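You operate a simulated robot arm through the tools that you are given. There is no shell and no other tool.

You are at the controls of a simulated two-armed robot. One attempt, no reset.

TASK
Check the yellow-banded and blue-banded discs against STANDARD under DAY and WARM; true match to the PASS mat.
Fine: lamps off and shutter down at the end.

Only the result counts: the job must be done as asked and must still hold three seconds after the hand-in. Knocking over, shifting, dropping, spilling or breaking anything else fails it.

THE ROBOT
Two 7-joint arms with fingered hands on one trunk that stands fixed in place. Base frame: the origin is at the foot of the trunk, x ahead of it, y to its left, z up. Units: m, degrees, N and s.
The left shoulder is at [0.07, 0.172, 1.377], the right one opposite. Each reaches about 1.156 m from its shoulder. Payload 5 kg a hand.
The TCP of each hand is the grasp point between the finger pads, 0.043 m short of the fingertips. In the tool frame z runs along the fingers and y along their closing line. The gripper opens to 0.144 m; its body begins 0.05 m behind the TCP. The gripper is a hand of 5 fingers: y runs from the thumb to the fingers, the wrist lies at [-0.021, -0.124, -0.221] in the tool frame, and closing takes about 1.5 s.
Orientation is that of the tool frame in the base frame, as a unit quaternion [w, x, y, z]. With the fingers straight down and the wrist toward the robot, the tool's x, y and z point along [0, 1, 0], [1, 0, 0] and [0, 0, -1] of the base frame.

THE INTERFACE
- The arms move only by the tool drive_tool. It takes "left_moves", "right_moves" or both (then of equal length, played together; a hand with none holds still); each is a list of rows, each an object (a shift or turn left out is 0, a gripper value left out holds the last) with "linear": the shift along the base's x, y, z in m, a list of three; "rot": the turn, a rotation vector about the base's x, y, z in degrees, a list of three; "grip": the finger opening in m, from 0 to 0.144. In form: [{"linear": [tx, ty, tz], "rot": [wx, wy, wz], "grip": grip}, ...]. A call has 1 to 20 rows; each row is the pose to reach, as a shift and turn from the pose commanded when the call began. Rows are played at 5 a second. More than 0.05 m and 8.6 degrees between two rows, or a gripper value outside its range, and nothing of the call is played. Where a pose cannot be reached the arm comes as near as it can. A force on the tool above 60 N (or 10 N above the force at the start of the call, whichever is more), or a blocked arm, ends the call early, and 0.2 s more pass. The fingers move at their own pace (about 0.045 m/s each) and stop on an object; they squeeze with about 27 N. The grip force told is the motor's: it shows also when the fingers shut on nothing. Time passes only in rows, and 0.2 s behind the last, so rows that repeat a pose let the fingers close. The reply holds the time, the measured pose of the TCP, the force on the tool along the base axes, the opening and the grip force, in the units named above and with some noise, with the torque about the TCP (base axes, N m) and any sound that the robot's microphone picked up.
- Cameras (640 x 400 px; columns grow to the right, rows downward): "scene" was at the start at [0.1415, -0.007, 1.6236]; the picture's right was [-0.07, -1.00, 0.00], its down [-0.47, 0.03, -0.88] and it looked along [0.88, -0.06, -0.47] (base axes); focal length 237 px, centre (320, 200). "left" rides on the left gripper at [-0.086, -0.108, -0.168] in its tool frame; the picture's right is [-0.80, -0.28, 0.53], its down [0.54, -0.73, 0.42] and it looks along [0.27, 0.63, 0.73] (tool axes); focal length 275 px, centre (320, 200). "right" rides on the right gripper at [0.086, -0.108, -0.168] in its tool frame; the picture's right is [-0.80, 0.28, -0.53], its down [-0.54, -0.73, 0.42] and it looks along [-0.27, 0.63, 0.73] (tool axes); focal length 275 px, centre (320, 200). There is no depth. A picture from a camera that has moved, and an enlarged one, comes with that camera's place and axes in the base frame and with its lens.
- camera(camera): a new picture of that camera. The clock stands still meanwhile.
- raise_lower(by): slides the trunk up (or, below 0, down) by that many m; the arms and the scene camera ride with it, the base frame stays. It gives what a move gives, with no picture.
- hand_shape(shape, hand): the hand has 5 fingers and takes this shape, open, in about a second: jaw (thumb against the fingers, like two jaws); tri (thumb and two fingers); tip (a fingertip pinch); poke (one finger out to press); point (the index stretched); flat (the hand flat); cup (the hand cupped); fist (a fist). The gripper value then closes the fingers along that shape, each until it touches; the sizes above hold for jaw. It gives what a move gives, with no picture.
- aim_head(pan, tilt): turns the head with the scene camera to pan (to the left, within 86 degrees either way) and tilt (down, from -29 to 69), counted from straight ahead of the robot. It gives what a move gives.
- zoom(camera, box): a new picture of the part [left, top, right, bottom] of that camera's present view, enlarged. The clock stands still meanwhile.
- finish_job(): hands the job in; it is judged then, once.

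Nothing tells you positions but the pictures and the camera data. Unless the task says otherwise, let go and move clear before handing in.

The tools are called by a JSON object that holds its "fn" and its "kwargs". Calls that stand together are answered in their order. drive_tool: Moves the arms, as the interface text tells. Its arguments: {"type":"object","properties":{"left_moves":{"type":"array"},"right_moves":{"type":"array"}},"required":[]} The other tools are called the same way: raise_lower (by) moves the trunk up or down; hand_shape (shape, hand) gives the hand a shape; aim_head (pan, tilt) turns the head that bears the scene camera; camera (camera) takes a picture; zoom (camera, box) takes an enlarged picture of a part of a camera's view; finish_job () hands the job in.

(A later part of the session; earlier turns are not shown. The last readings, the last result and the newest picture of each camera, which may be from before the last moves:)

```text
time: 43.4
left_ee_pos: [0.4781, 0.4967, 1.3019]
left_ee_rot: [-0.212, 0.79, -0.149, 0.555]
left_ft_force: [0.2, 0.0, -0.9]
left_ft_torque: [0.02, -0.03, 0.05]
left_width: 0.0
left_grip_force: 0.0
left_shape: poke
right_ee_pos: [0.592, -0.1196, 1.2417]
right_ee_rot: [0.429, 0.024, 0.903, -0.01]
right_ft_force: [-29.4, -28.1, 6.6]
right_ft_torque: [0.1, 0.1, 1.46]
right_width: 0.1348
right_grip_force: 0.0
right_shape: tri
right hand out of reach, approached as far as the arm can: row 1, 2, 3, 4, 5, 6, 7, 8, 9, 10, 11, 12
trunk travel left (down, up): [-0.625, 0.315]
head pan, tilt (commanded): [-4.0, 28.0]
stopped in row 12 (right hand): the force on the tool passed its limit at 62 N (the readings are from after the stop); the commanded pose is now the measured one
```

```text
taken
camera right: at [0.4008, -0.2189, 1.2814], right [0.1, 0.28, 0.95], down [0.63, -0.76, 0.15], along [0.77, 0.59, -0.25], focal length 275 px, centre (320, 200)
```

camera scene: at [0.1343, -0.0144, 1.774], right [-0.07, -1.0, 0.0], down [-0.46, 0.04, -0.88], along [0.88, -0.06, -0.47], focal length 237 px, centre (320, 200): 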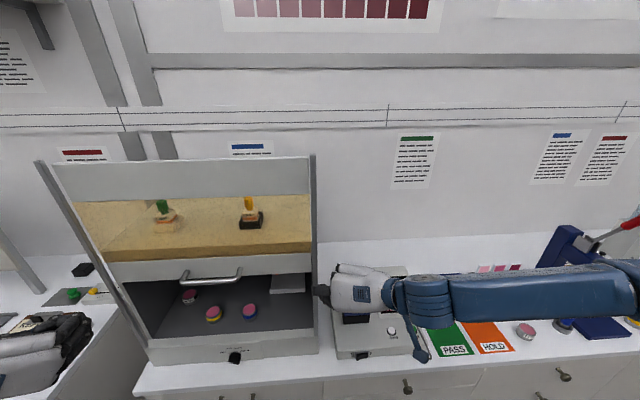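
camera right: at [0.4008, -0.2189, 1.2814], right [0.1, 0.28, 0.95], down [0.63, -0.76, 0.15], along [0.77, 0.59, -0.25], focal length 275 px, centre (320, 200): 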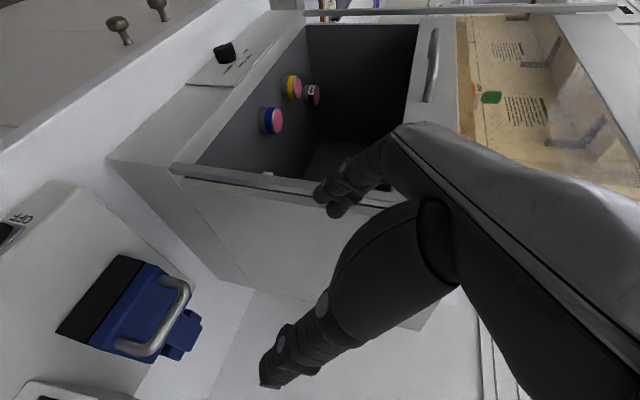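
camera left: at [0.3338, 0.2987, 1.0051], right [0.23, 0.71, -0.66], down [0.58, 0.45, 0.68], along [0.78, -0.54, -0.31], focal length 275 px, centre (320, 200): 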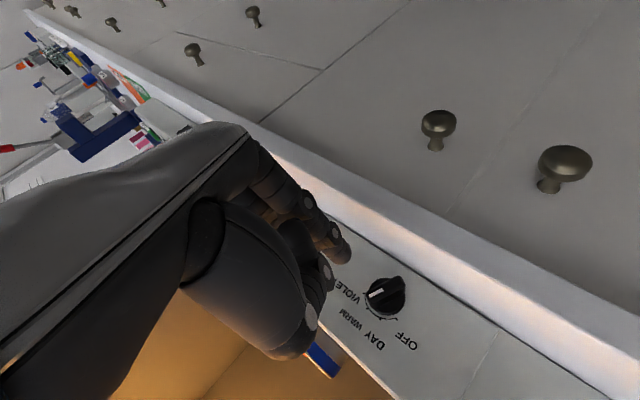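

The right fingers brushed the booth's right side frame and the move stopped. That arm can't hold this orientation near the body. I'll back it straight off to the right and up, then check that nothing moved.

{"fn": "drive_tool", "kwargs": {"right_moves": [{"linear": [0, -0.03, 0.005]}, {"linear": [0, -0.06, 0.02]}, {"linear": [0.01, -0.09, 0.05]}, {"linear": [0.02, -0.11, 0.09]}, {"linear": [0.03, -0.13, 0.13]}, {"linear": [0.04, -0.15, 0.17]}, {"linear": [0.05, -0.17, 0.21]}]}}

{"fn": "camera", "kwargs": {"camera": "scene"}}

{"fn": "camera", "kwargs": {"camera": "right"}}

```text
time: 45.0
left_ee_pos: [0.4832, 0.5016, 1.2993]
left_ee_rot: [-0.212, 0.791, -0.149, 0.554]
left_ft_force: [0.1, -0.3, -0.3]
left_ft_torque: [-0.01, 0.0, 0.02]
left_width: 0.0
left_grip_force: 0.1
left_shape: poke
right_ee_pos: [0.6573, -0.2019, 1.3956]
right_ee_rot: [0.432, 0.025, 0.902, -0.012]
right_ft_force: [1.2, 0.3, -0.3]
right_ft_torque: [0.01, -0.02, 0.01]
right_width: 0.144
right_grip_force: 0.1
right_shape: tri
right hand out of reach, approached as far as the arm can: row 4, 5, 6, 7
trunk travel left (down, up): [-0.625, 0.315]
head pan, tilt (commanded): [-4.0, 28.0]
```

```text
taken
camera scene: at [0.1417, -0.0079, 1.7735], right [-0.07, -1.0, 0.0], down [-0.47, 0.03, -0.88], along [0.88, -0.06, -0.47], focal length 237 px, centre (320, 200)
```

scene: 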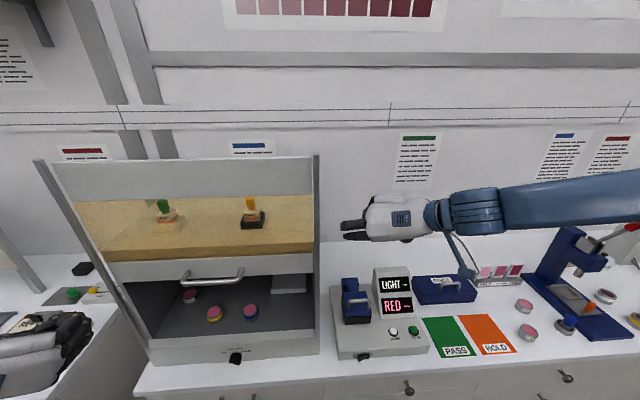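

```text
taken
camera right: at [0.4665, -0.2994, 1.433], right [0.1, 0.28, 0.96], down [0.63, -0.76, 0.16], along [0.77, 0.58, -0.25], focal length 275 px, centre (320, 200)
```

right: 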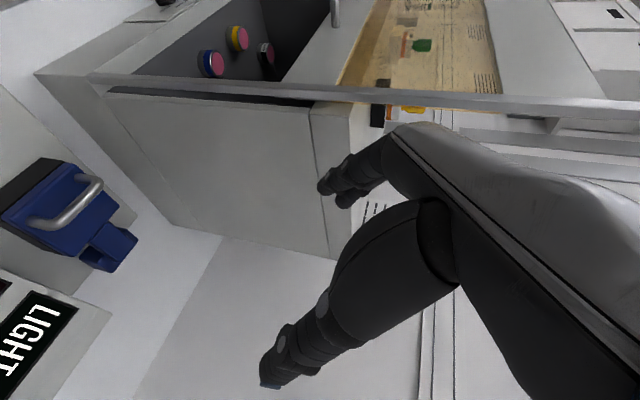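

Nothing in the scene moved (discs, handle and bottles are all at the same pixels). The left arm reaches the yellow disc much more naturally, so it will do the pick and place. First I'll return the right arm to a high fingers-down parking pose.

{"fn": "drive_tool", "kwargs": {"right_moves": [{"linear": [0.005, -0.01, 0.014], "rot": [3.06, 3.06, -5.89]}, {"linear": [0.01, -0.02, 0.028], "rot": [6.13, 6.13, -11.77]}, {"linear": [0.015, -0.03, 0.043], "rot": [9.19, 9.19, -17.66]}, {"linear": [0.02, -0.04, 0.057], "rot": [12.26, 12.26, -23.54]}, {"linear": [0.025, -0.05, 0.071], "rot": [15.32, 15.32, -29.43]}, {"linear": [0.03, -0.06, 0.086], "rot": [18.39, 18.39, -35.31]}, {"linear": [0.04, -0.07, 0.1], "rot": [21.45, 21.45, -41.2]}, {"linear": [0.045, -0.08, 0.114], "rot": [24.51, 24.51, -47.09]}, {"linear": [0.05, -0.09, 0.129], "rot": [27.58, 27.58, -52.97]}, {"linear": [0.055, -0.1, 0.143], "rot": [30.64, 30.64, -58.86]}, {"linear": [0.06, -0.11, 0.157], "rot": [33.71, 33.71, -64.74]}, {"linear": [0.065, -0.12, 0.171], "rot": [36.77, 36.77, -70.63]}, {"linear": [0.07, -0.13, 0.186], "rot": [39.84, 39.84, -76.51]}, {"linear": [0.08, -0.14, 0.2], "rot": [42.9, 42.9, -82.4]}]}}

{"fn": "camera", "kwargs": {"camera": "scene"}}

```text
time: 48.0
left_ee_pos: [0.4827, 0.5029, 1.2988]
left_ee_rot: [-0.212, 0.791, -0.148, 0.554]
left_ft_force: [0.3, 0.6, 0.0]
left_ft_torque: [-0.01, 0.02, -0.02]
left_width: 0.0
left_grip_force: 0.0
left_shape: poke
right_ee_pos: [0.7372, -0.3407, 1.5982]
right_ee_rot: [-0.041, 0.717, 0.696, 0.01]
right_ft_force: [0.2, -0.1, 0.7]
right_ft_torque: [-0.02, 0.02, 0.02]
right_width: 0.1439
right_grip_force: 0.1
right_shape: tri
trunk travel left (down, up): [-0.625, 0.315]
head pan, tilt (commanded): [-4.0, 28.0]
```

```text
taken
camera scene: at [0.1425, -0.0069, 1.7734], right [-0.07, -1.0, 0.0], down [-0.47, 0.03, -0.88], along [0.88, -0.06, -0.47], focal length 237 px, centre (320, 200)
```

scene: 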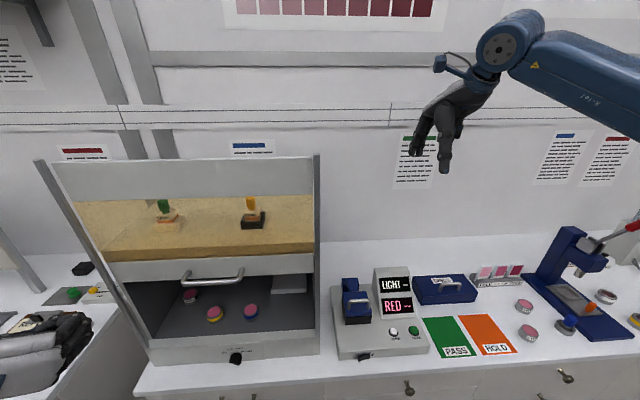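

The right arm is parked high and clear. I'll shape the left hand "tri", un-roll it to a 35° downward pitch, and bring it in front of the opening at yellow's y position.

{"fn": "hand_shape", "kwargs": {"shape": "tri", "hand": "left"}}

{"fn": "drive_tool", "kwargs": {"left_moves": [{"linear": [0.007, -0.025, -0.026], "rot": [-4.27, 2.1, 0.56]}, {"linear": [0.013, -0.049, -0.051], "rot": [-8.54, 4.2, 1.11]}, {"linear": [0.02, -0.074, -0.077], "rot": [-12.81, 6.3, 1.67]}, {"linear": [0.027, -0.099, -0.102], "rot": [-17.09, 8.4, 2.23]}, {"linear": [0.034, -0.124, -0.128], "rot": [-21.36, 10.5, 2.79]}, {"linear": [0.04, -0.148, -0.153], "rot": [-25.63, 12.6, 3.34]}, {"linear": [0.047, -0.173, -0.179], "rot": [-29.9, 14.7, 3.9], "grip": 0.1}, {"linear": [0.047, -0.173, -0.179], "rot": [-29.9, 14.7, 3.9], "grip": 0.1}, {"linear": [0.047, -0.173, -0.179], "rot": [-29.9, 14.7, 3.9], "grip": 0.1}]}}

{"fn": "camera", "kwargs": {"camera": "left"}}

{"fn": "camera", "kwargs": {"camera": "scene"}}

```text
time: 48.9
left_ee_pos: [0.4829, 0.5025, 1.2995]
left_ee_rot: [-0.212, 0.791, -0.149, 0.554]
left_ft_force: [-0.7, 0.4, 0.0]
left_ft_torque: [0.0, 0.0, 0.04]
left_width: 0.1441
left_grip_force: 0.0
left_shape: tri
right_ee_pos: [0.7352, -0.3411, 1.5983]
right_ee_rot: [-0.04, 0.716, 0.697, 0.011]
right_ft_force: [0.0, 0.2, -1.2]
right_ft_torque: [0.0, 0.0, 0.01]
right_width: 0.1438
right_grip_force: 0.1
right_shape: tri
trunk travel left (down, up): [-0.625, 0.315]
head pan, tilt (commanded): [-4.0, 28.0]
```

```text
time: 50.9
left_ee_pos: [0.5291, 0.329, 1.1203]
left_ee_rot: [0.001, 0.887, 0.001, 0.462]
left_ft_force: [-0.7, -0.8, 0.1]
left_ft_torque: [-0.01, 0.04, 0.01]
left_width: 0.1005
left_grip_force: 0.0
left_shape: tri
right_ee_pos: [0.7342, -0.3412, 1.5997]
right_ee_rot: [-0.04, 0.716, 0.697, 0.011]
right_ft_force: [0.0, -0.8, 0.0]
right_ft_torque: [0.01, -0.04, 0.03]
right_width: 0.1438
right_grip_force: 0.1
right_shape: tri
trunk travel left (down, up): [-0.625, 0.315]
head pan, tilt (commanded): [-4.0, 28.0]
```

```text
taken
camera left: at [0.3438, 0.4372, 1.1448], right [-0.02, 0.28, -0.96], down [0.66, 0.73, 0.2], along [0.75, -0.63, -0.2], focal length 275 px, centre (320, 200)
```

left: 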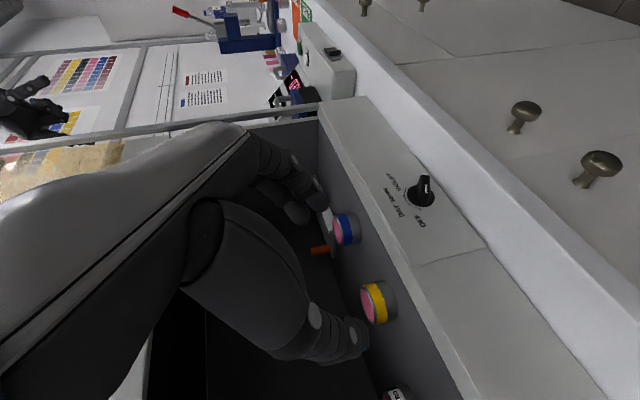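

```text
taken
camera scene: at [0.1403, -0.007, 1.7737], right [-0.07, -1.0, 0.0], down [-0.47, 0.03, -0.88], along [0.88, -0.06, -0.47], focal length 237 px, centre (320, 200)
```

scene: 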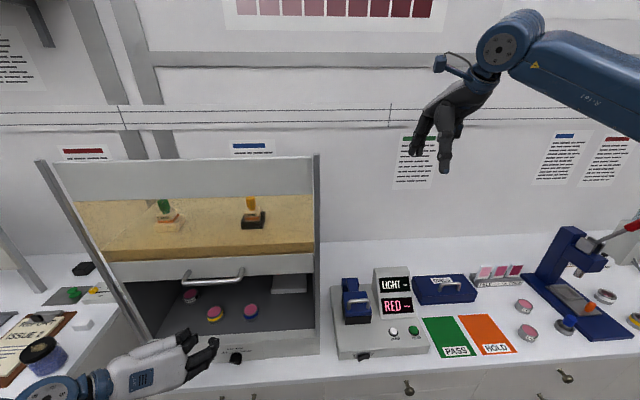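

The left hand is in the planned orientation, with the thumb on the left and fingers on the right of yellow. I'll enlarge this view to refine the disc position and check lip clearance.

{"fn": "zoom", "kwargs": {"camera": "left", "box": [260, 160, 460, 400]}}

{"fn": "zoom", "kwargs": {"camera": "scene", "box": [140, 270, 300, 370]}}

```text
1.67 times, centred on (360, 280) of left
camera zoom: at [0.3438, 0.4372, 1.1448], right [-0.02, 0.28, -0.96], down [0.66, 0.73, 0.2], along [0.75, -0.63, -0.2], focal length 459 px, centre (253, 67)
```

zoom: 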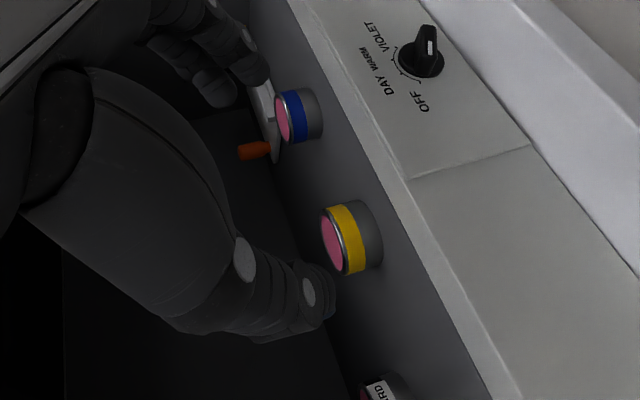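

```text
4.00 times, centred on (220, 320) of scene
camera zoom: at [0.1403, -0.007, 1.7737], right [-0.07, -1.0, 0.0], down [-0.47, 0.03, -0.88], along [0.88, -0.06, -0.47], focal length 948 px, centre (720, -280)
```

zoom: 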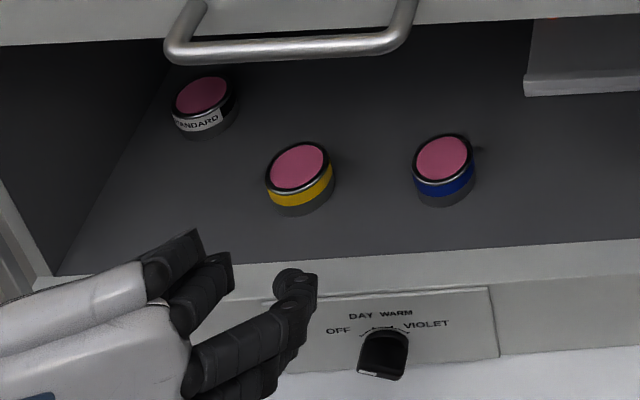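

Refined: yellow is centred at about (0.716, 0.327), from z≈1.003 to 1.037 and about 58 mm across. I'll steepen the pitch to 50° so both fingers meet the disc side, and move to just in front of it, above floor height.

{"fn": "drive_tool", "kwargs": {"left_moves": [{"linear": [0.01, 0, 0], "rot": [0, 5, 0], "grip": 0.1}, {"linear": [0.025, -0.001, -0.005], "rot": [0, 10, 0], "grip": 0.1}, {"linear": [0.045, -0.002, -0.01], "rot": [0, 15, 0], "grip": 0.1}, {"linear": [0.07, -0.002, -0.015], "rot": [0, 15, 0], "grip": 0.1}, {"linear": [0.09, -0.002, -0.02], "rot": [0, 15, 0], "grip": 0.1}, {"linear": [0.09, -0.002, -0.02], "rot": [0, 15, 0], "grip": 0.1}]}}

{"fn": "camera", "kwargs": {"camera": "left"}}

{"fn": "zoom", "kwargs": {"camera": "scene", "box": [120, 250, 320, 375]}}

```text
time: 52.3
left_ee_pos: [0.6195, 0.3273, 1.0999]
left_ee_rot: [-0.001, 0.94, 0.001, 0.342]
left_ft_force: [0.3, -0.6, 0.8]
left_ft_torque: [0.06, 0.03, 0.03]
left_width: 0.1001
left_grip_force: 0.1
left_shape: tri
left hand out of reach, approached as far as the arm can: row 1, 2, 3
right_ee_pos: [0.7356, -0.3426, 1.5991]
right_ee_rot: [-0.041, 0.716, 0.696, 0.011]
right_ft_force: [-0.4, -0.8, -0.6]
right_ft_torque: [0.05, -0.01, 0.01]
right_width: 0.1436
right_grip_force: 0.0
right_shape: tri
trunk travel left (down, up): [-0.625, 0.315]
head pan, tilt (commanded): [-4.0, 28.0]
```

```text
taken
camera left: at [0.4472, 0.435, 1.1724], right [-0.27, 0.28, -0.92], down [0.69, 0.73, 0.02], along [0.68, -0.63, -0.39], focal length 275 px, centre (320, 200)
```

left: 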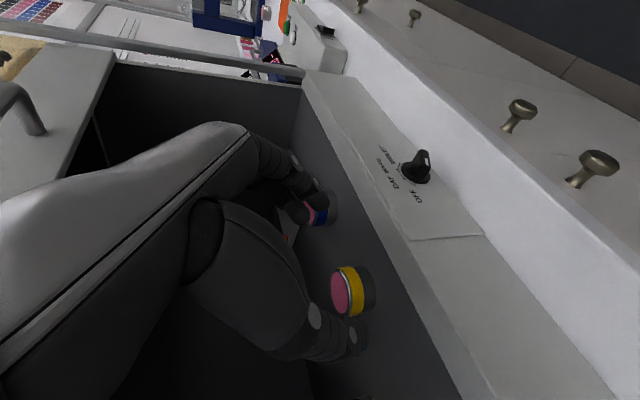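

```text
3.20 times, centred on (220, 312) of scene
camera zoom: at [0.1409, -0.0091, 1.7734], right [-0.07, -1.0, 0.0], down [-0.47, 0.03, -0.88], along [0.88, -0.06, -0.47], focal length 759 px, centre (640, -160)
```

zoom: 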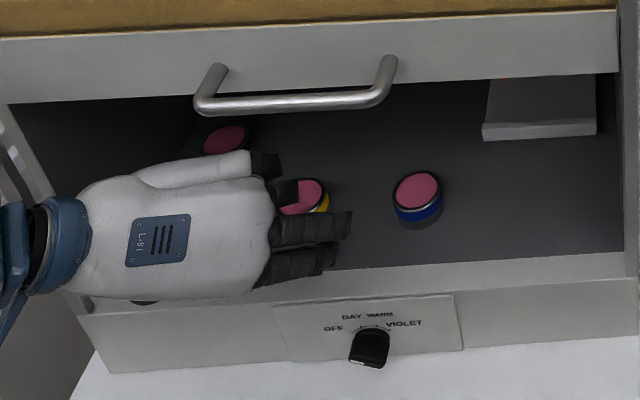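

The hand is lined up with the disc between thumb and fingers. I'll go further in and down until just short of straddling the disc, then check again.

{"fn": "drive_tool", "kwargs": {"left_moves": [{"linear": [0.012, 0, -0.006], "grip": 0.092}, {"linear": [0.024, 0, -0.013], "grip": 0.092}, {"linear": [0.036, 0, -0.02], "grip": 0.092}, {"linear": [0.042, 0, -0.024], "grip": 0.092}]}}

{"fn": "zoom", "kwargs": {"camera": "left", "box": [240, 150, 440, 390]}}

{"fn": "zoom", "kwargs": {"camera": "scene", "box": [120, 250, 320, 375]}}

```text
time: 53.3
left_ee_pos: [0.6619, 0.3282, 1.0753]
left_ee_rot: [0.001, 0.94, 0.002, 0.342]
left_ft_force: [0.8, 0.0, 0.0]
left_ft_torque: [0.01, 0.0, 0.02]
left_width: 0.0926
left_grip_force: 0.0
left_shape: tri
right_ee_pos: [0.7369, -0.3396, 1.5976]
right_ee_rot: [-0.039, 0.716, 0.697, 0.011]
right_ft_force: [-0.4, 0.4, -0.3]
right_ft_torque: [-0.03, 0.04, 0.0]
right_width: 0.1438
right_grip_force: 0.0
right_shape: tri
trunk travel left (down, up): [-0.625, 0.315]
head pan, tilt (commanded): [-4.0, 28.0]
```

```text
1.67 times, centred on (340, 270) of left
camera zoom: at [0.4891, 0.4368, 1.1474], right [-0.27, 0.28, -0.92], down [0.69, 0.73, 0.02], along [0.68, -0.63, -0.39], focal length 459 px, centre (287, 83)
```

zoom: 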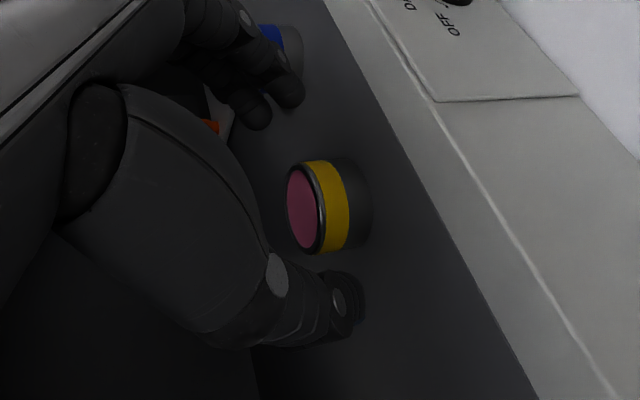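

```text
3.20 times, centred on (220, 312) of scene
camera zoom: at [0.1419, -0.0065, 1.7736], right [-0.07, -1.0, 0.0], down [-0.47, 0.03, -0.88], along [0.88, -0.06, -0.47], focal length 759 px, centre (640, -160)
```

zoom: 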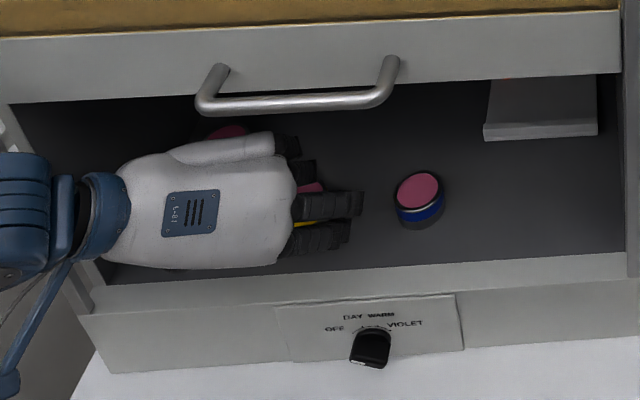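

The disc is centred at (0.717, 0.324) between the thumb and fingers, with about 18 mm clearance to blue. I'll make the final move to straddle it without closing yet.

{"fn": "drive_tool", "kwargs": {"left_moves": [{"linear": [0.012, -0.002, -0.007], "grip": 0.092}, {"linear": [0.024, -0.004, -0.014], "grip": 0.092}, {"linear": [0.034, -0.004, -0.0205], "grip": 0.092}, {"linear": [0.034, -0.004, -0.0205], "grip": 0.092}]}}

{"fn": "zoom", "kwargs": {"camera": "left", "box": [240, 150, 440, 390]}}

{"fn": "zoom", "kwargs": {"camera": "scene", "box": [120, 250, 320, 375]}}

```text
time: 54.3
left_ee_pos: [0.696, 0.3229, 1.0551]
left_ee_rot: [0.0, 0.94, 0.0, 0.342]
left_ft_force: [-0.6, -0.5, 0.1]
left_ft_torque: [-0.02, 0.0, -0.01]
left_width: 0.0926
left_grip_force: 0.0
left_shape: tri
right_ee_pos: [0.7348, -0.34, 1.5992]
right_ee_rot: [-0.04, 0.716, 0.697, 0.011]
right_ft_force: [-0.7, 0.2, -0.1]
right_ft_torque: [-0.01, 0.0, -0.01]
right_width: 0.1437
right_grip_force: 0.1
right_shape: tri
trunk travel left (down, up): [-0.625, 0.315]
head pan, tilt (commanded): [-4.0, 28.0]
```

```text
1.67 times, centred on (340, 270) of left
camera zoom: at [0.5232, 0.4312, 1.1276], right [-0.27, 0.28, -0.92], down [0.69, 0.73, 0.02], along [0.68, -0.63, -0.39], focal length 459 px, centre (287, 83)
```

zoom: 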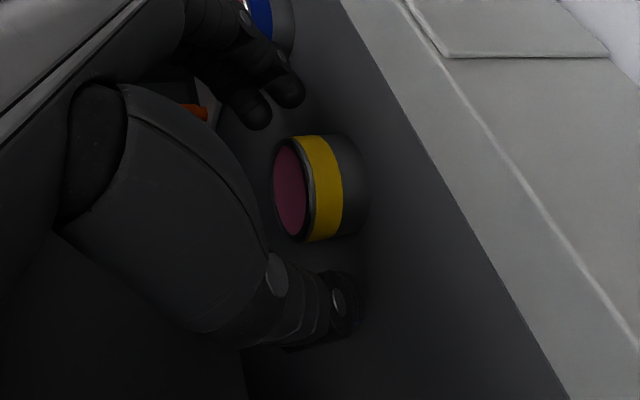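

```text
3.20 times, centred on (220, 312) of scene
camera zoom: at [0.141, -0.0072, 1.7736], right [-0.07, -1.0, 0.0], down [-0.47, 0.03, -0.88], along [0.88, -0.06, -0.47], focal length 759 px, centre (640, -160)
```

zoom: 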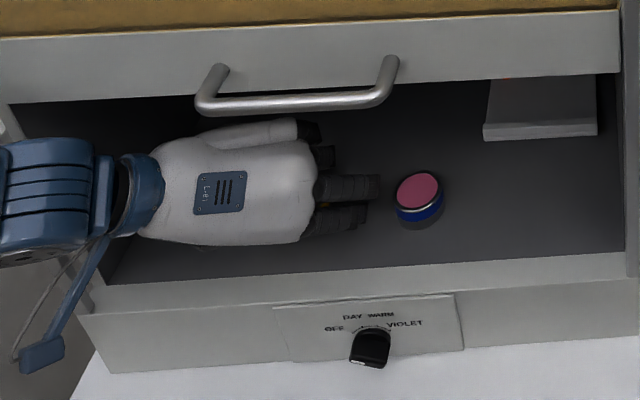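

The disc is centred between the thumb and fingertips. I'll close the grip now.

{"fn": "drive_tool", "kwargs": {"left_moves": [{"linear": [0, 0, 0], "grip": 0.075}, {"linear": [0, 0, 0], "grip": 0.06}, {"linear": [0, 0, 0], "grip": 0.045}, {"linear": [0, 0, 0], "grip": 0.035}, {"linear": [0, 0, 0], "grip": 0.035}, {"linear": [0, 0, 0], "grip": 0.035}, {"linear": [0, 0, 0], "grip": 0.035}, {"linear": [0, 0, 0], "grip": 0.035}]}}

{"fn": "zoom", "kwargs": {"camera": "left", "box": [240, 150, 440, 390]}}

{"fn": "zoom", "kwargs": {"camera": "scene", "box": [120, 250, 320, 375]}}

```text
time: 56.1
left_ee_pos: [0.6954, 0.3234, 1.0544]
left_ee_rot: [0.0, 0.94, 0.0, 0.342]
left_ft_force: [-0.6, -0.2, -0.7]
left_ft_torque: [0.03, 0.08, 0.0]
left_width: 0.0449
left_grip_force: 27.0
left_shape: tri
right_ee_pos: [0.7356, -0.3399, 1.5981]
right_ee_rot: [-0.04, 0.716, 0.697, 0.011]
right_ft_force: [0.2, -0.4, 0.1]
right_ft_torque: [-0.03, 0.01, -0.01]
right_width: 0.1439
right_grip_force: 0.1
right_shape: tri
trunk travel left (down, up): [-0.625, 0.315]
head pan, tilt (commanded): [-4.0, 28.0]
```

```text
1.67 times, centred on (340, 270) of left
camera zoom: at [0.5234, 0.4315, 1.1273], right [-0.27, 0.28, -0.92], down [0.69, 0.73, 0.02], along [0.68, -0.63, -0.39], focal length 459 px, centre (287, 83)
```

zoom: 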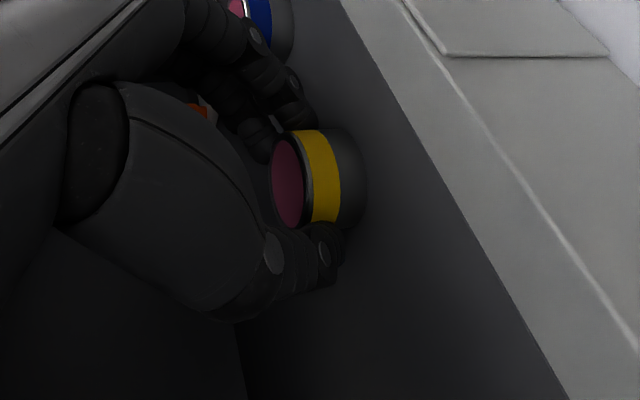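

```text
3.20 times, centred on (220, 312) of scene
camera zoom: at [0.1415, -0.007, 1.7736], right [-0.07, -1.0, 0.0], down [-0.47, 0.03, -0.88], along [0.88, -0.06, -0.47], focal length 759 px, centre (640, -160)
```

zoom: 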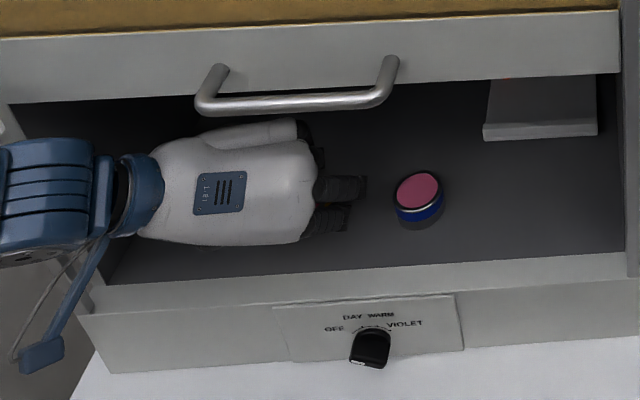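

The grip holds with 27 N at 0.045 m opening, thumb and index on the disc's sides. I'll lift slowly by 2 cm and check that it comes along level.

{"fn": "drive_tool", "kwargs": {"left_moves": [{"linear": [0, 0, 0.004]}, {"linear": [0, 0, 0.01]}, {"linear": [0, 0, 0.016]}, {"linear": [0, 0, 0.022]}, {"linear": [0, 0, 0.022]}]}}

{"fn": "zoom", "kwargs": {"camera": "left", "box": [240, 150, 440, 390]}}

{"fn": "camera", "kwargs": {"camera": "scene"}}

```text
time: 57.3
left_ee_pos: [0.6957, 0.3233, 1.0772]
left_ee_rot: [0.001, 0.939, 0.0, 0.343]
left_ft_force: [0.9, -0.5, -1.2]
left_ft_torque: [-0.02, 0.06, -0.02]
left_width: 0.0449
left_grip_force: 27.2
left_shape: tri
right_ee_pos: [0.7355, -0.3402, 1.5983]
right_ee_rot: [-0.041, 0.716, 0.697, 0.011]
right_ft_force: [0.0, 0.1, 0.5]
right_ft_torque: [0.01, -0.01, -0.03]
right_width: 0.1439
right_grip_force: 0.0
right_shape: tri
trunk travel left (down, up): [-0.625, 0.315]
head pan, tilt (commanded): [-4.0, 28.0]
```

```text
1.67 times, centred on (340, 270) of left
camera zoom: at [0.5229, 0.4323, 1.1488], right [-0.27, 0.28, -0.92], down [0.69, 0.73, 0.02], along [0.68, -0.63, -0.39], focal length 459 px, centre (287, 83)
```

zoom: 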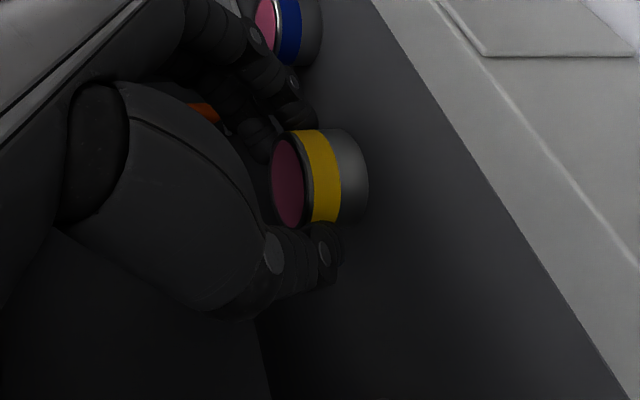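

```text
taken
camera scene: at [0.1416, -0.0069, 1.7736], right [-0.07, -1.0, 0.0], down [-0.47, 0.03, -0.88], along [0.88, -0.06, -0.47], focal length 237 px, centre (320, 200)
```

scene: 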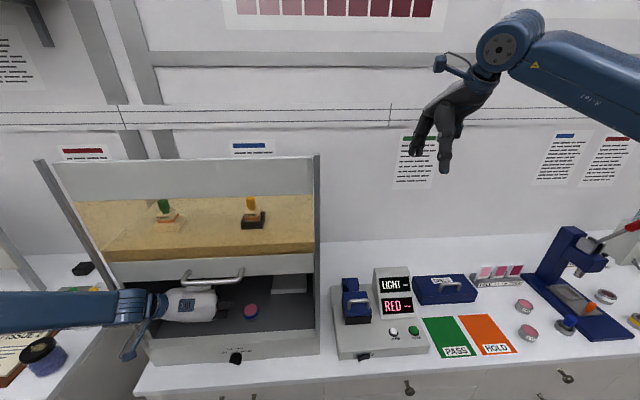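

The yellow disc lifts level and stays firm. I'll retract it out of the booth at a safe height, starting to yaw the hand to the right once it's near the opening.

{"fn": "drive_tool", "kwargs": {"left_moves": [{"linear": [-0.03, 0, 0.004]}, {"linear": [-0.06, 0, 0.008]}, {"linear": [-0.09, 0, 0.01]}, {"linear": [-0.11, -0.005, 0.01], "rot": [0, 0, -6]}, {"linear": [-0.13, -0.015, 0.01], "rot": [0, 0, -12]}, {"linear": [-0.145, -0.03, 0.01], "rot": [0, 0, -18]}, {"linear": [-0.16, -0.045, 0.01], "rot": [0, 0, -24]}, {"linear": [-0.165, -0.07, 0.01], "rot": [0, 0, -30]}]}}

{"fn": "camera", "kwargs": {"camera": "left"}}

{"fn": "camera", "kwargs": {"camera": "scene"}}

```text
time: 59.1
left_ee_pos: [0.5311, 0.2552, 1.0881]
left_ee_rot: [0.089, 0.908, -0.244, 0.329]
left_ft_force: [0.7, -0.2, -2.0]
left_ft_torque: [0.07, 0.01, -0.01]
left_width: 0.0451
left_grip_force: 26.6
left_shape: tri
left hand out of reach, approached as far as the arm can: row 4
right_ee_pos: [0.7371, -0.3414, 1.5977]
right_ee_rot: [-0.042, 0.716, 0.697, 0.011]
right_ft_force: [-0.1, 0.4, -1.3]
right_ft_torque: [0.0, 0.03, 0.04]
right_width: 0.1436
right_grip_force: 0.1
right_shape: tri
trunk travel left (down, up): [-0.625, 0.315]
head pan, tilt (commanded): [-4.0, 28.0]
```

```text
taken
camera left: at [0.4363, 0.435, 1.1605], right [-0.09, 0.38, -0.92], down [0.96, 0.28, 0.02], along [0.27, -0.88, -0.39], focal length 275 px, centre (320, 200)
```

left: 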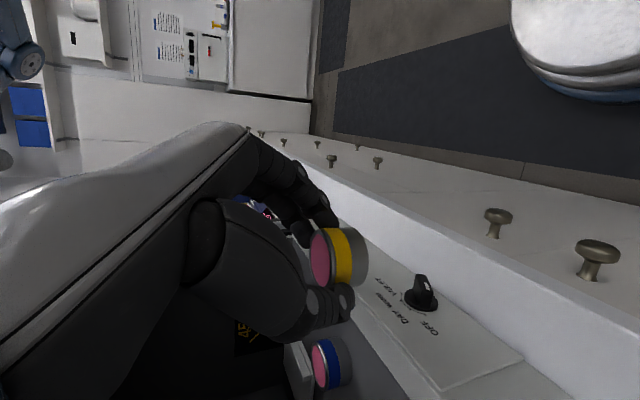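

```text
taken
camera scene: at [0.1429, -0.0081, 1.7734], right [-0.07, -1.0, 0.0], down [-0.47, 0.03, -0.88], along [0.88, -0.06, -0.47], focal length 237 px, centre (320, 200)
```

scene: 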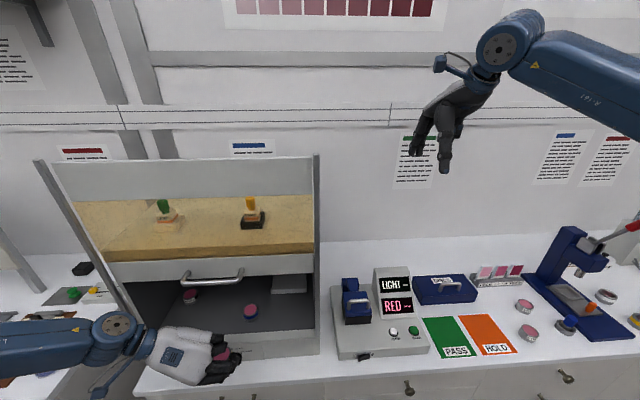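

The disc is out of the booth and firmly held. I'll carry it to the right in front of the booth and meter at about z 1.1, in two stages.

{"fn": "drive_tool", "kwargs": {"left_moves": [{"linear": [0, -0.045, 0.004], "rot": [0, 0, -5]}, {"linear": [0, -0.09, 0.008], "rot": [0, 0, -10]}, {"linear": [0, -0.135, 0.012], "rot": [0, 0, -10]}, {"linear": [0, -0.18, 0.016], "rot": [0, 0, -10]}, {"linear": [0, -0.225, 0.02], "rot": [0, 0, -10]}, {"linear": [0, -0.27, 0.022], "rot": [0, 0, -10]}, {"linear": [0, -0.315, 0.022], "rot": [0, 0, -10]}, {"linear": [0.003, -0.36, 0.022], "rot": [0, 0, -10]}, {"linear": [0.006, -0.405, 0.022], "rot": [0, 0, -10]}]}}

{"fn": "camera", "kwargs": {"camera": "scene"}}

```text
time: 61.1
left_ee_pos: [0.5369, -0.1508, 1.1088]
left_ee_rot: [0.116, 0.883, -0.321, 0.322]
left_ft_force: [1.3, 0.1, -1.6]
left_ft_torque: [0.05, 0.03, -0.01]
left_width: 0.0448
left_grip_force: 27.2
left_shape: tri
right_ee_pos: [0.7376, -0.3437, 1.5971]
right_ee_rot: [-0.042, 0.716, 0.697, 0.012]
right_ft_force: [-0.1, 0.0, -1.2]
right_ft_torque: [0.09, 0.03, -0.01]
right_width: 0.144
right_grip_force: 0.0
right_shape: tri
trunk travel left (down, up): [-0.625, 0.315]
head pan, tilt (commanded): [-4.0, 28.0]
```

```text
taken
camera scene: at [0.1427, -0.0108, 1.7734], right [-0.07, -1.0, 0.0], down [-0.47, 0.03, -0.88], along [0.88, -0.06, -0.47], focal length 237 px, centre (320, 200)
```

scene: 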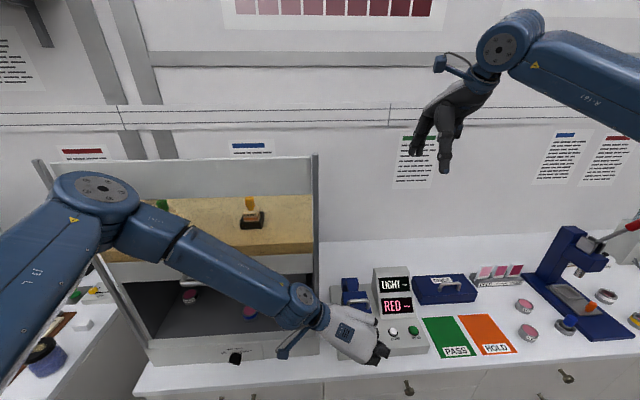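

The carry is going well. I'll continue to above the PASS mat.

{"fn": "drive_tool", "kwargs": {"left_moves": [{"linear": [0.004, -0.045, 0]}, {"linear": [0.01, -0.09, 0]}, {"linear": [0.02, -0.135, 0]}, {"linear": [0.035, -0.18, 0]}, {"linear": [0.05, -0.225, 0]}, {"linear": [0.065, -0.27, 0]}, {"linear": [0.08, -0.31, 0]}, {"linear": [0.095, -0.345, 0]}, {"linear": [0.099, -0.356, 0]}, {"linear": [0.099, -0.356, 0]}]}}

{"fn": "camera", "kwargs": {"camera": "scene"}}

{"fn": "camera", "kwargs": {"camera": "left"}}

{"fn": "zoom", "kwargs": {"camera": "scene", "box": [380, 280, 540, 380]}}

```text
time: 63.3
left_ee_pos: [0.6367, -0.5068, 1.1102]
left_ee_rot: [0.118, 0.883, -0.32, 0.321]
left_ft_force: [-0.4, 0.4, -2.1]
left_ft_torque: [0.02, 0.03, -0.01]
left_width: 0.0445
left_grip_force: 27.1
left_shape: tri
right_ee_pos: [0.7356, -0.3411, 1.5975]
right_ee_rot: [-0.041, 0.716, 0.697, 0.011]
right_ft_force: [0.0, -0.8, -0.1]
right_ft_torque: [0.02, -0.03, 0.0]
right_width: 0.1438
right_grip_force: 0.1
right_shape: tri
trunk travel left (down, up): [-0.625, 0.315]
head pan, tilt (commanded): [-4.0, 28.0]
```

```text
taken
camera scene: at [0.1413, -0.007, 1.7736], right [-0.07, -1.0, 0.0], down [-0.47, 0.03, -0.88], along [0.88, -0.06, -0.47], focal length 237 px, centre (320, 200)
```

scene: 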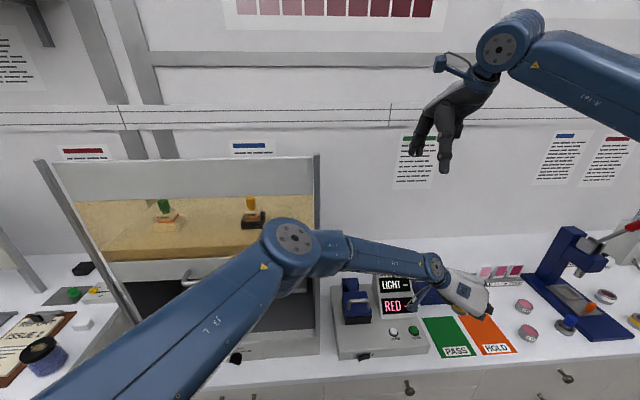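

```text
taken
camera left: at [0.5747, -0.3117, 1.1824], right [-0.02, 0.39, -0.92], down [0.99, 0.12, 0.02], along [0.11, -0.91, -0.39], focal length 275 px, centre (320, 200)
```

left: 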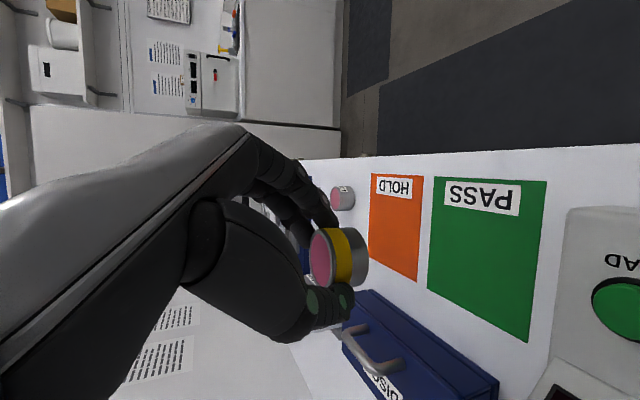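

```text
4.00 times, centred on (460, 330) of scene
camera zoom: at [0.1413, -0.007, 1.7736], right [-0.07, -1.0, 0.0], down [-0.47, 0.03, -0.88], along [0.88, -0.06, -0.47], focal length 948 px, centre (-240, -320)
```

zoom: 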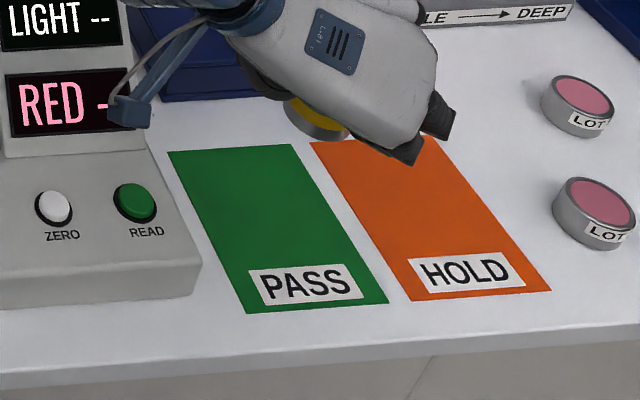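

The disc is over the PASS mat, with the hand clear of the meter and box. I'll descend most of the way and check before the final slow lowering.

{"fn": "drive_tool", "kwargs": {"left_moves": [{"linear": [0, 0, -0.035]}, {"linear": [0, 0, -0.07]}, {"linear": [0, 0, -0.1]}, {"linear": [0, 0, -0.12]}, {"linear": [0, 0, -0.13]}, {"linear": [0, 0, -0.13]}]}}

{"fn": "zoom", "kwargs": {"camera": "scene", "box": [380, 280, 540, 380]}}

{"fn": "camera", "kwargs": {"camera": "left"}}

```text
time: 64.7
left_ee_pos: [0.6512, -0.4833, 0.9695]
left_ee_rot: [0.113, 0.884, -0.317, 0.325]
left_ft_force: [-1.1, -0.4, -1.4]
left_ft_torque: [0.06, -0.01, 0.07]
left_width: 0.0448
left_grip_force: 27.1
left_shape: tri
left hand out of reach, approached as far as the arm can: row 4, 5, 6
right_ee_pos: [0.7364, -0.3415, 1.5978]
right_ee_rot: [-0.04, 0.716, 0.697, 0.011]
right_ft_force: [-0.3, -0.6, -0.5]
right_ft_torque: [-0.01, 0.0, -0.01]
right_width: 0.1439
right_grip_force: 0.1
right_shape: tri
trunk travel left (down, up): [-0.625, 0.315]
head pan, tilt (commanded): [-4.0, 28.0]
```

```text
4.00 times, centred on (460, 330) of scene
camera zoom: at [0.142, -0.0075, 1.7735], right [-0.07, -1.0, 0.0], down [-0.47, 0.03, -0.88], along [0.88, -0.06, -0.47], focal length 948 px, centre (-240, -320)
```

zoom: 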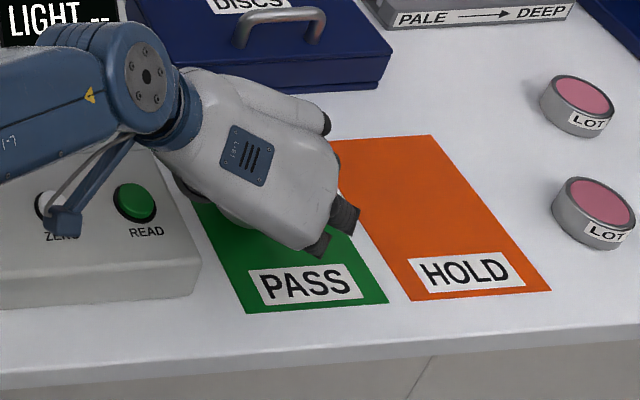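

```text
taken
camera left: at [0.5862, -0.2894, 1.042], right [-0.02, 0.39, -0.92], down [0.99, 0.13, 0.03], along [0.13, -0.91, -0.39], focal length 275 px, centre (320, 200)
```

left: 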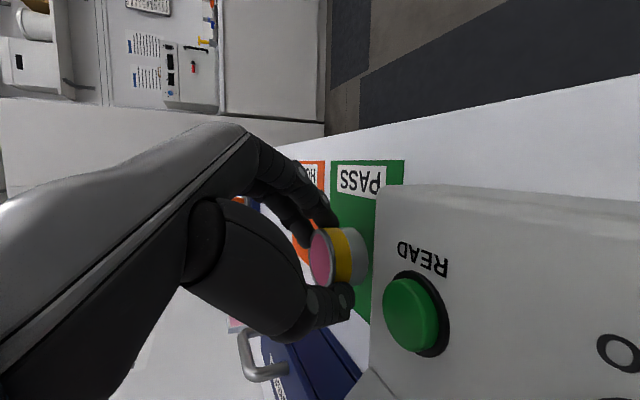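

The left arm is at its reach limit with the trunk raised, so the hand drifted slightly. I'll lift the disc again, lower the trunk 0.12 m for more reach, and then do the final lowering over the mat centre.

{"fn": "drive_tool", "kwargs": {"left_moves": [{"linear": [-0.003, -0.005, 0.035]}, {"linear": [-0.008, -0.012, 0.07]}, {"linear": [-0.012, -0.018, 0.105]}, {"linear": [-0.015, -0.023, 0.135]}, {"linear": [-0.015, -0.023, 0.135]}]}}

{"fn": "raise_lower", "kwargs": {"by": -0.1}}

{"fn": "camera", "kwargs": {"camera": "scene"}}

```text
time: 65.9
left_ee_pos: [0.6202, -0.5142, 1.1012]
left_ee_rot: [0.118, 0.883, -0.321, 0.321]
left_ft_force: [0.4, 0.3, -1.2]
left_ft_torque: [0.02, 0.03, -0.02]
left_width: 0.0444
left_grip_force: 26.4
left_shape: tri
right_ee_pos: [0.7365, -0.3421, 1.5992]
right_ee_rot: [-0.04, 0.717, 0.696, 0.011]
right_ft_force: [0.9, -0.8, -0.7]
right_ft_torque: [-0.01, -0.02, 0.0]
right_width: 0.1438
right_grip_force: 0.0
right_shape: tri
trunk travel left (down, up): [-0.625, 0.315]
head pan, tilt (commanded): [-4.0, 28.0]
```

```text
time: 67.2
left_ee_pos: [0.6204, -0.5149, 1.0019]
left_ee_rot: [0.117, 0.883, -0.321, 0.321]
left_ft_force: [-0.3, -1.7, -2.0]
left_ft_torque: [0.04, 0.04, 0.01]
left_width: 0.0444
left_grip_force: 27.1
left_shape: tri
right_ee_pos: [0.7364, -0.3401, 1.4988]
right_ee_rot: [-0.039, 0.716, 0.697, 0.011]
right_ft_force: [0.2, 0.5, 0.3]
right_ft_torque: [0.02, 0.01, 0.01]
right_width: 0.1436
right_grip_force: 0.1
right_shape: tri
trunk travel left (down, up): [-0.525, 0.415]
head pan, tilt (commanded): [-4.0, 28.0]
```

```text
taken
camera scene: at [0.1417, -0.0075, 1.6737], right [-0.07, -1.0, 0.0], down [-0.47, 0.03, -0.88], along [0.88, -0.06, -0.47], focal length 237 px, centre (320, 200)
```

scene: 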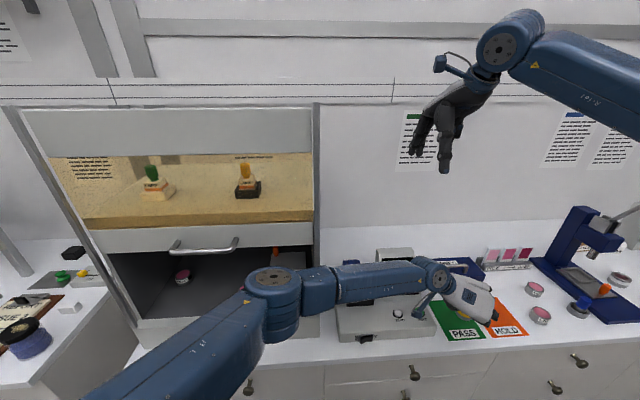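

There's more reach now. I'll move over the mat centre and lower to just above the table, then take small steps watching the force.

{"fn": "drive_tool", "kwargs": {"left_moves": [{"linear": [0.008, 0.004, -0.01]}, {"linear": [0.016, 0.007, -0.02]}, {"linear": [0.016, 0.007, -0.03]}, {"linear": [0.016, 0.007, -0.036]}, {"linear": [0.016, 0.007, -0.036]}]}}

{"fn": "zoom", "kwargs": {"camera": "left", "box": [240, 140, 440, 340]}}

{"fn": "zoom", "kwargs": {"camera": "scene", "box": [380, 250, 540, 350]}}

```text
time: 68.5
left_ee_pos: [0.6372, -0.5089, 0.9663]
left_ee_rot: [0.118, 0.883, -0.321, 0.321]
left_ft_force: [-0.3, 1.1, -2.1]
left_ft_torque: [0.01, 0.03, -0.01]
left_width: 0.0446
left_grip_force: 26.6
left_shape: tri
right_ee_pos: [0.7361, -0.3409, 1.4995]
right_ee_rot: [-0.04, 0.716, 0.697, 0.011]
right_ft_force: [-0.2, 0.0, 0.5]
right_ft_torque: [0.0, -0.03, -0.01]
right_width: 0.1439
right_grip_force: 0.0
right_shape: tri
trunk travel left (down, up): [-0.525, 0.415]
head pan, tilt (commanded): [-4.0, 28.0]
```

```text
2.00 times, centred on (340, 240) of left
camera zoom: at [0.575, -0.3135, 1.0386], right [-0.02, 0.39, -0.92], down [0.99, 0.11, 0.02], along [0.11, -0.91, -0.39], focal length 551 px, centre (280, 120)
```

zoom: 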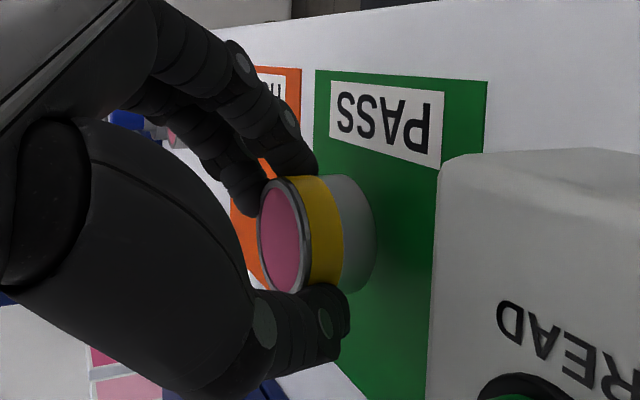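

```text
4.00 times, centred on (460, 300) of scene
camera zoom: at [0.1418, -0.0074, 1.6735], right [-0.07, -1.0, 0.0], down [-0.47, 0.03, -0.88], along [0.88, -0.06, -0.47], focal length 948 px, centre (-240, -200)
```

zoom: 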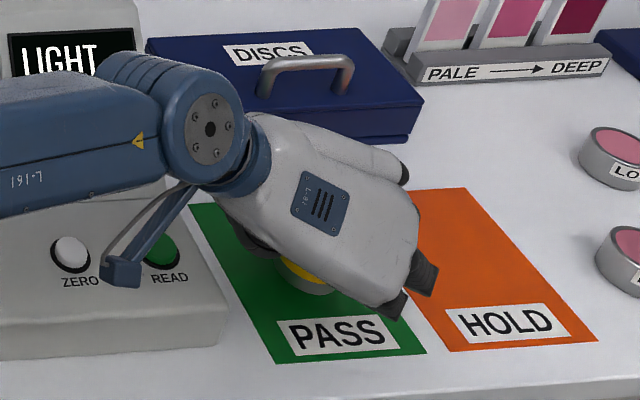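

The disc is level just above the PASS mat, with the bracket clear of the meter buttons. I'll lower in small steps watching for contact force.

{"fn": "drive_tool", "kwargs": {"left_moves": [{"linear": [0, 0, -0.003]}, {"linear": [0, 0, -0.006]}, {"linear": [0, 0, -0.008]}]}}

{"fn": "drive_tool", "kwargs": {"left_moves": [{"linear": [0, 0, -0.002]}, {"linear": [0, 0, -0.004]}]}}

{"fn": "zoom", "kwargs": {"camera": "left", "box": [240, 140, 440, 340]}}

```text
time: 69.2
left_ee_pos: [0.6354, -0.5086, 0.9572]
left_ee_rot: [0.117, 0.884, -0.321, 0.32]
left_ft_force: [0.7, 0.6, -1.6]
left_ft_torque: [0.03, 0.06, -0.04]
left_width: 0.0443
left_grip_force: 27.2
left_shape: tri
right_ee_pos: [0.7355, -0.3403, 1.4986]
right_ee_rot: [-0.041, 0.717, 0.696, 0.012]
right_ft_force: [0.3, -0.9, -0.3]
right_ft_torque: [0.01, -0.01, 0.01]
right_width: 0.1436
right_grip_force: 0.1
right_shape: tri
trunk travel left (down, up): [-0.525, 0.415]
head pan, tilt (commanded): [-4.0, 28.0]
```

```text
time: 69.8
left_ee_pos: [0.636, -0.5085, 0.9542]
left_ee_rot: [0.118, 0.883, -0.321, 0.322]
left_ft_force: [-0.3, -0.6, -1.3]
left_ft_torque: [-0.01, 0.05, 0.04]
left_width: 0.0445
left_grip_force: 26.7
left_shape: tri
right_ee_pos: [0.736, -0.3409, 1.4986]
right_ee_rot: [-0.04, 0.716, 0.696, 0.01]
right_ft_force: [0.5, 0.0, 0.1]
right_ft_torque: [0.02, -0.01, -0.02]
right_width: 0.1438
right_grip_force: 0.0
right_shape: tri
trunk travel left (down, up): [-0.525, 0.415]
head pan, tilt (commanded): [-4.0, 28.0]
```

```text
2.00 times, centred on (340, 240) of left
camera zoom: at [0.5746, -0.3133, 1.0265], right [-0.02, 0.39, -0.92], down [0.99, 0.11, 0.02], along [0.11, -0.91, -0.39], focal length 551 px, centre (280, 120)
```

zoom: 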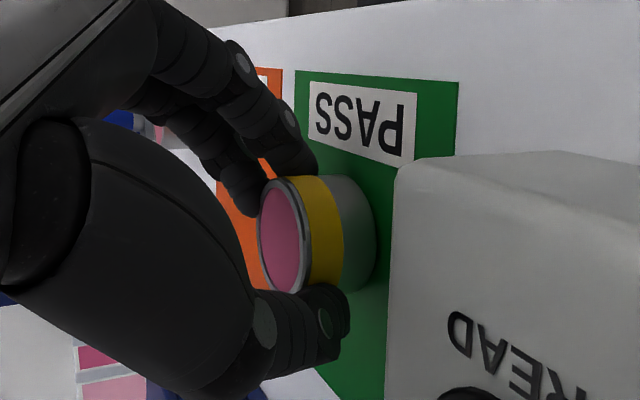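

There's no contact yet, so I'll continue lowering in small steps.

{"fn": "drive_tool", "kwargs": {"left_moves": [{"linear": [0, 0, -0.0015]}, {"linear": [0, 0, -0.003]}]}}

{"fn": "drive_tool", "kwargs": {"left_moves": [{"linear": [0, 0, -0.0015]}, {"linear": [0, 0, -0.003]}]}}

{"fn": "zoom", "kwargs": {"camera": "left", "box": [240, 140, 440, 340]}}

```text
time: 70.5
left_ee_pos: [0.637, -0.509, 0.9504]
left_ee_rot: [0.118, 0.883, -0.321, 0.322]
left_ft_force: [0.0, 1.0, -0.9]
left_ft_torque: [0.01, 0.06, 0.0]
left_width: 0.044
left_grip_force: 26.5
left_shape: tri
right_ee_pos: [0.736, -0.3415, 1.4979]
right_ee_rot: [-0.04, 0.716, 0.697, 0.011]
right_ft_force: [0.8, -0.8, 0.4]
right_ft_torque: [0.0, -0.04, 0.02]
right_width: 0.1438
right_grip_force: 0.0
right_shape: tri
trunk travel left (down, up): [-0.525, 0.415]
head pan, tilt (commanded): [-4.0, 28.0]
```

```text
time: 71.0
left_ee_pos: [0.6365, -0.5072, 0.9496]
left_ee_rot: [0.119, 0.883, -0.321, 0.322]
left_ft_force: [0.8, -0.7, 5.9]
left_ft_torque: [-0.16, -0.03, 0.02]
left_width: 0.0445
left_grip_force: 27.3
left_shape: tri
right_ee_pos: [0.7359, -0.3402, 1.4989]
right_ee_rot: [-0.04, 0.717, 0.696, 0.011]
right_ft_force: [0.2, -0.1, 0.0]
right_ft_torque: [-0.01, -0.02, -0.04]
right_width: 0.144
right_grip_force: 0.2
right_shape: tri
trunk travel left (down, up): [-0.525, 0.415]
head pan, tilt (commanded): [-4.0, 28.0]
```

```text
2.00 times, centred on (340, 240) of left
camera zoom: at [0.5744, -0.3129, 1.0222], right [-0.02, 0.39, -0.92], down [0.99, 0.11, 0.02], along [0.11, -0.92, -0.39], focal length 551 px, centre (280, 120)
```

zoom: 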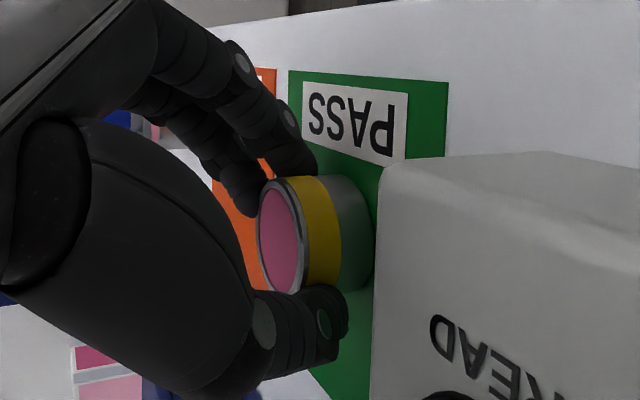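

Contact: the force rose to about +6 N, so the disc is resting on the PASS mat. I'll open the fingers gently.

{"fn": "drive_tool", "kwargs": {"left_moves": [{"linear": [0, 0, 0.0005], "grip": 0.05}, {"linear": [0, 0, 0.001], "grip": 0.06}, {"linear": [0, 0, 0.001], "grip": 0.075}, {"linear": [0, 0, 0.001], "grip": 0.09}, {"linear": [0, 0, 0.001], "grip": 0.095}, {"linear": [0, 0, 0.001], "grip": 0.095}]}}

{"fn": "zoom", "kwargs": {"camera": "left", "box": [240, 140, 440, 340]}}

```text
time: 72.5
left_ee_pos: [0.6364, -0.5075, 0.9503]
left_ee_rot: [0.118, 0.883, -0.321, 0.322]
left_ft_force: [0.1, 1.0, -0.9]
left_ft_torque: [-0.01, -0.01, -0.01]
left_width: 0.0947
left_grip_force: 0.1
left_shape: tri
right_ee_pos: [0.7355, -0.3416, 1.4983]
right_ee_rot: [-0.041, 0.717, 0.696, 0.012]
right_ft_force: [0.3, -0.7, -0.6]
right_ft_torque: [-0.01, 0.02, 0.02]
right_width: 0.1436
right_grip_force: 0.0
right_shape: tri
trunk travel left (down, up): [-0.525, 0.415]
head pan, tilt (commanded): [-4.0, 28.0]
```

```text
2.00 times, centred on (340, 240) of left
camera zoom: at [0.5746, -0.3128, 1.0224], right [-0.02, 0.39, -0.92], down [0.99, 0.11, 0.02], along [0.11, -0.91, -0.39], focal length 551 px, centre (280, 120)
```

zoom: 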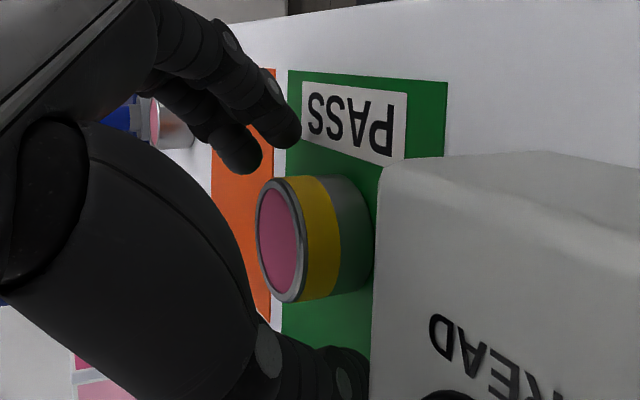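

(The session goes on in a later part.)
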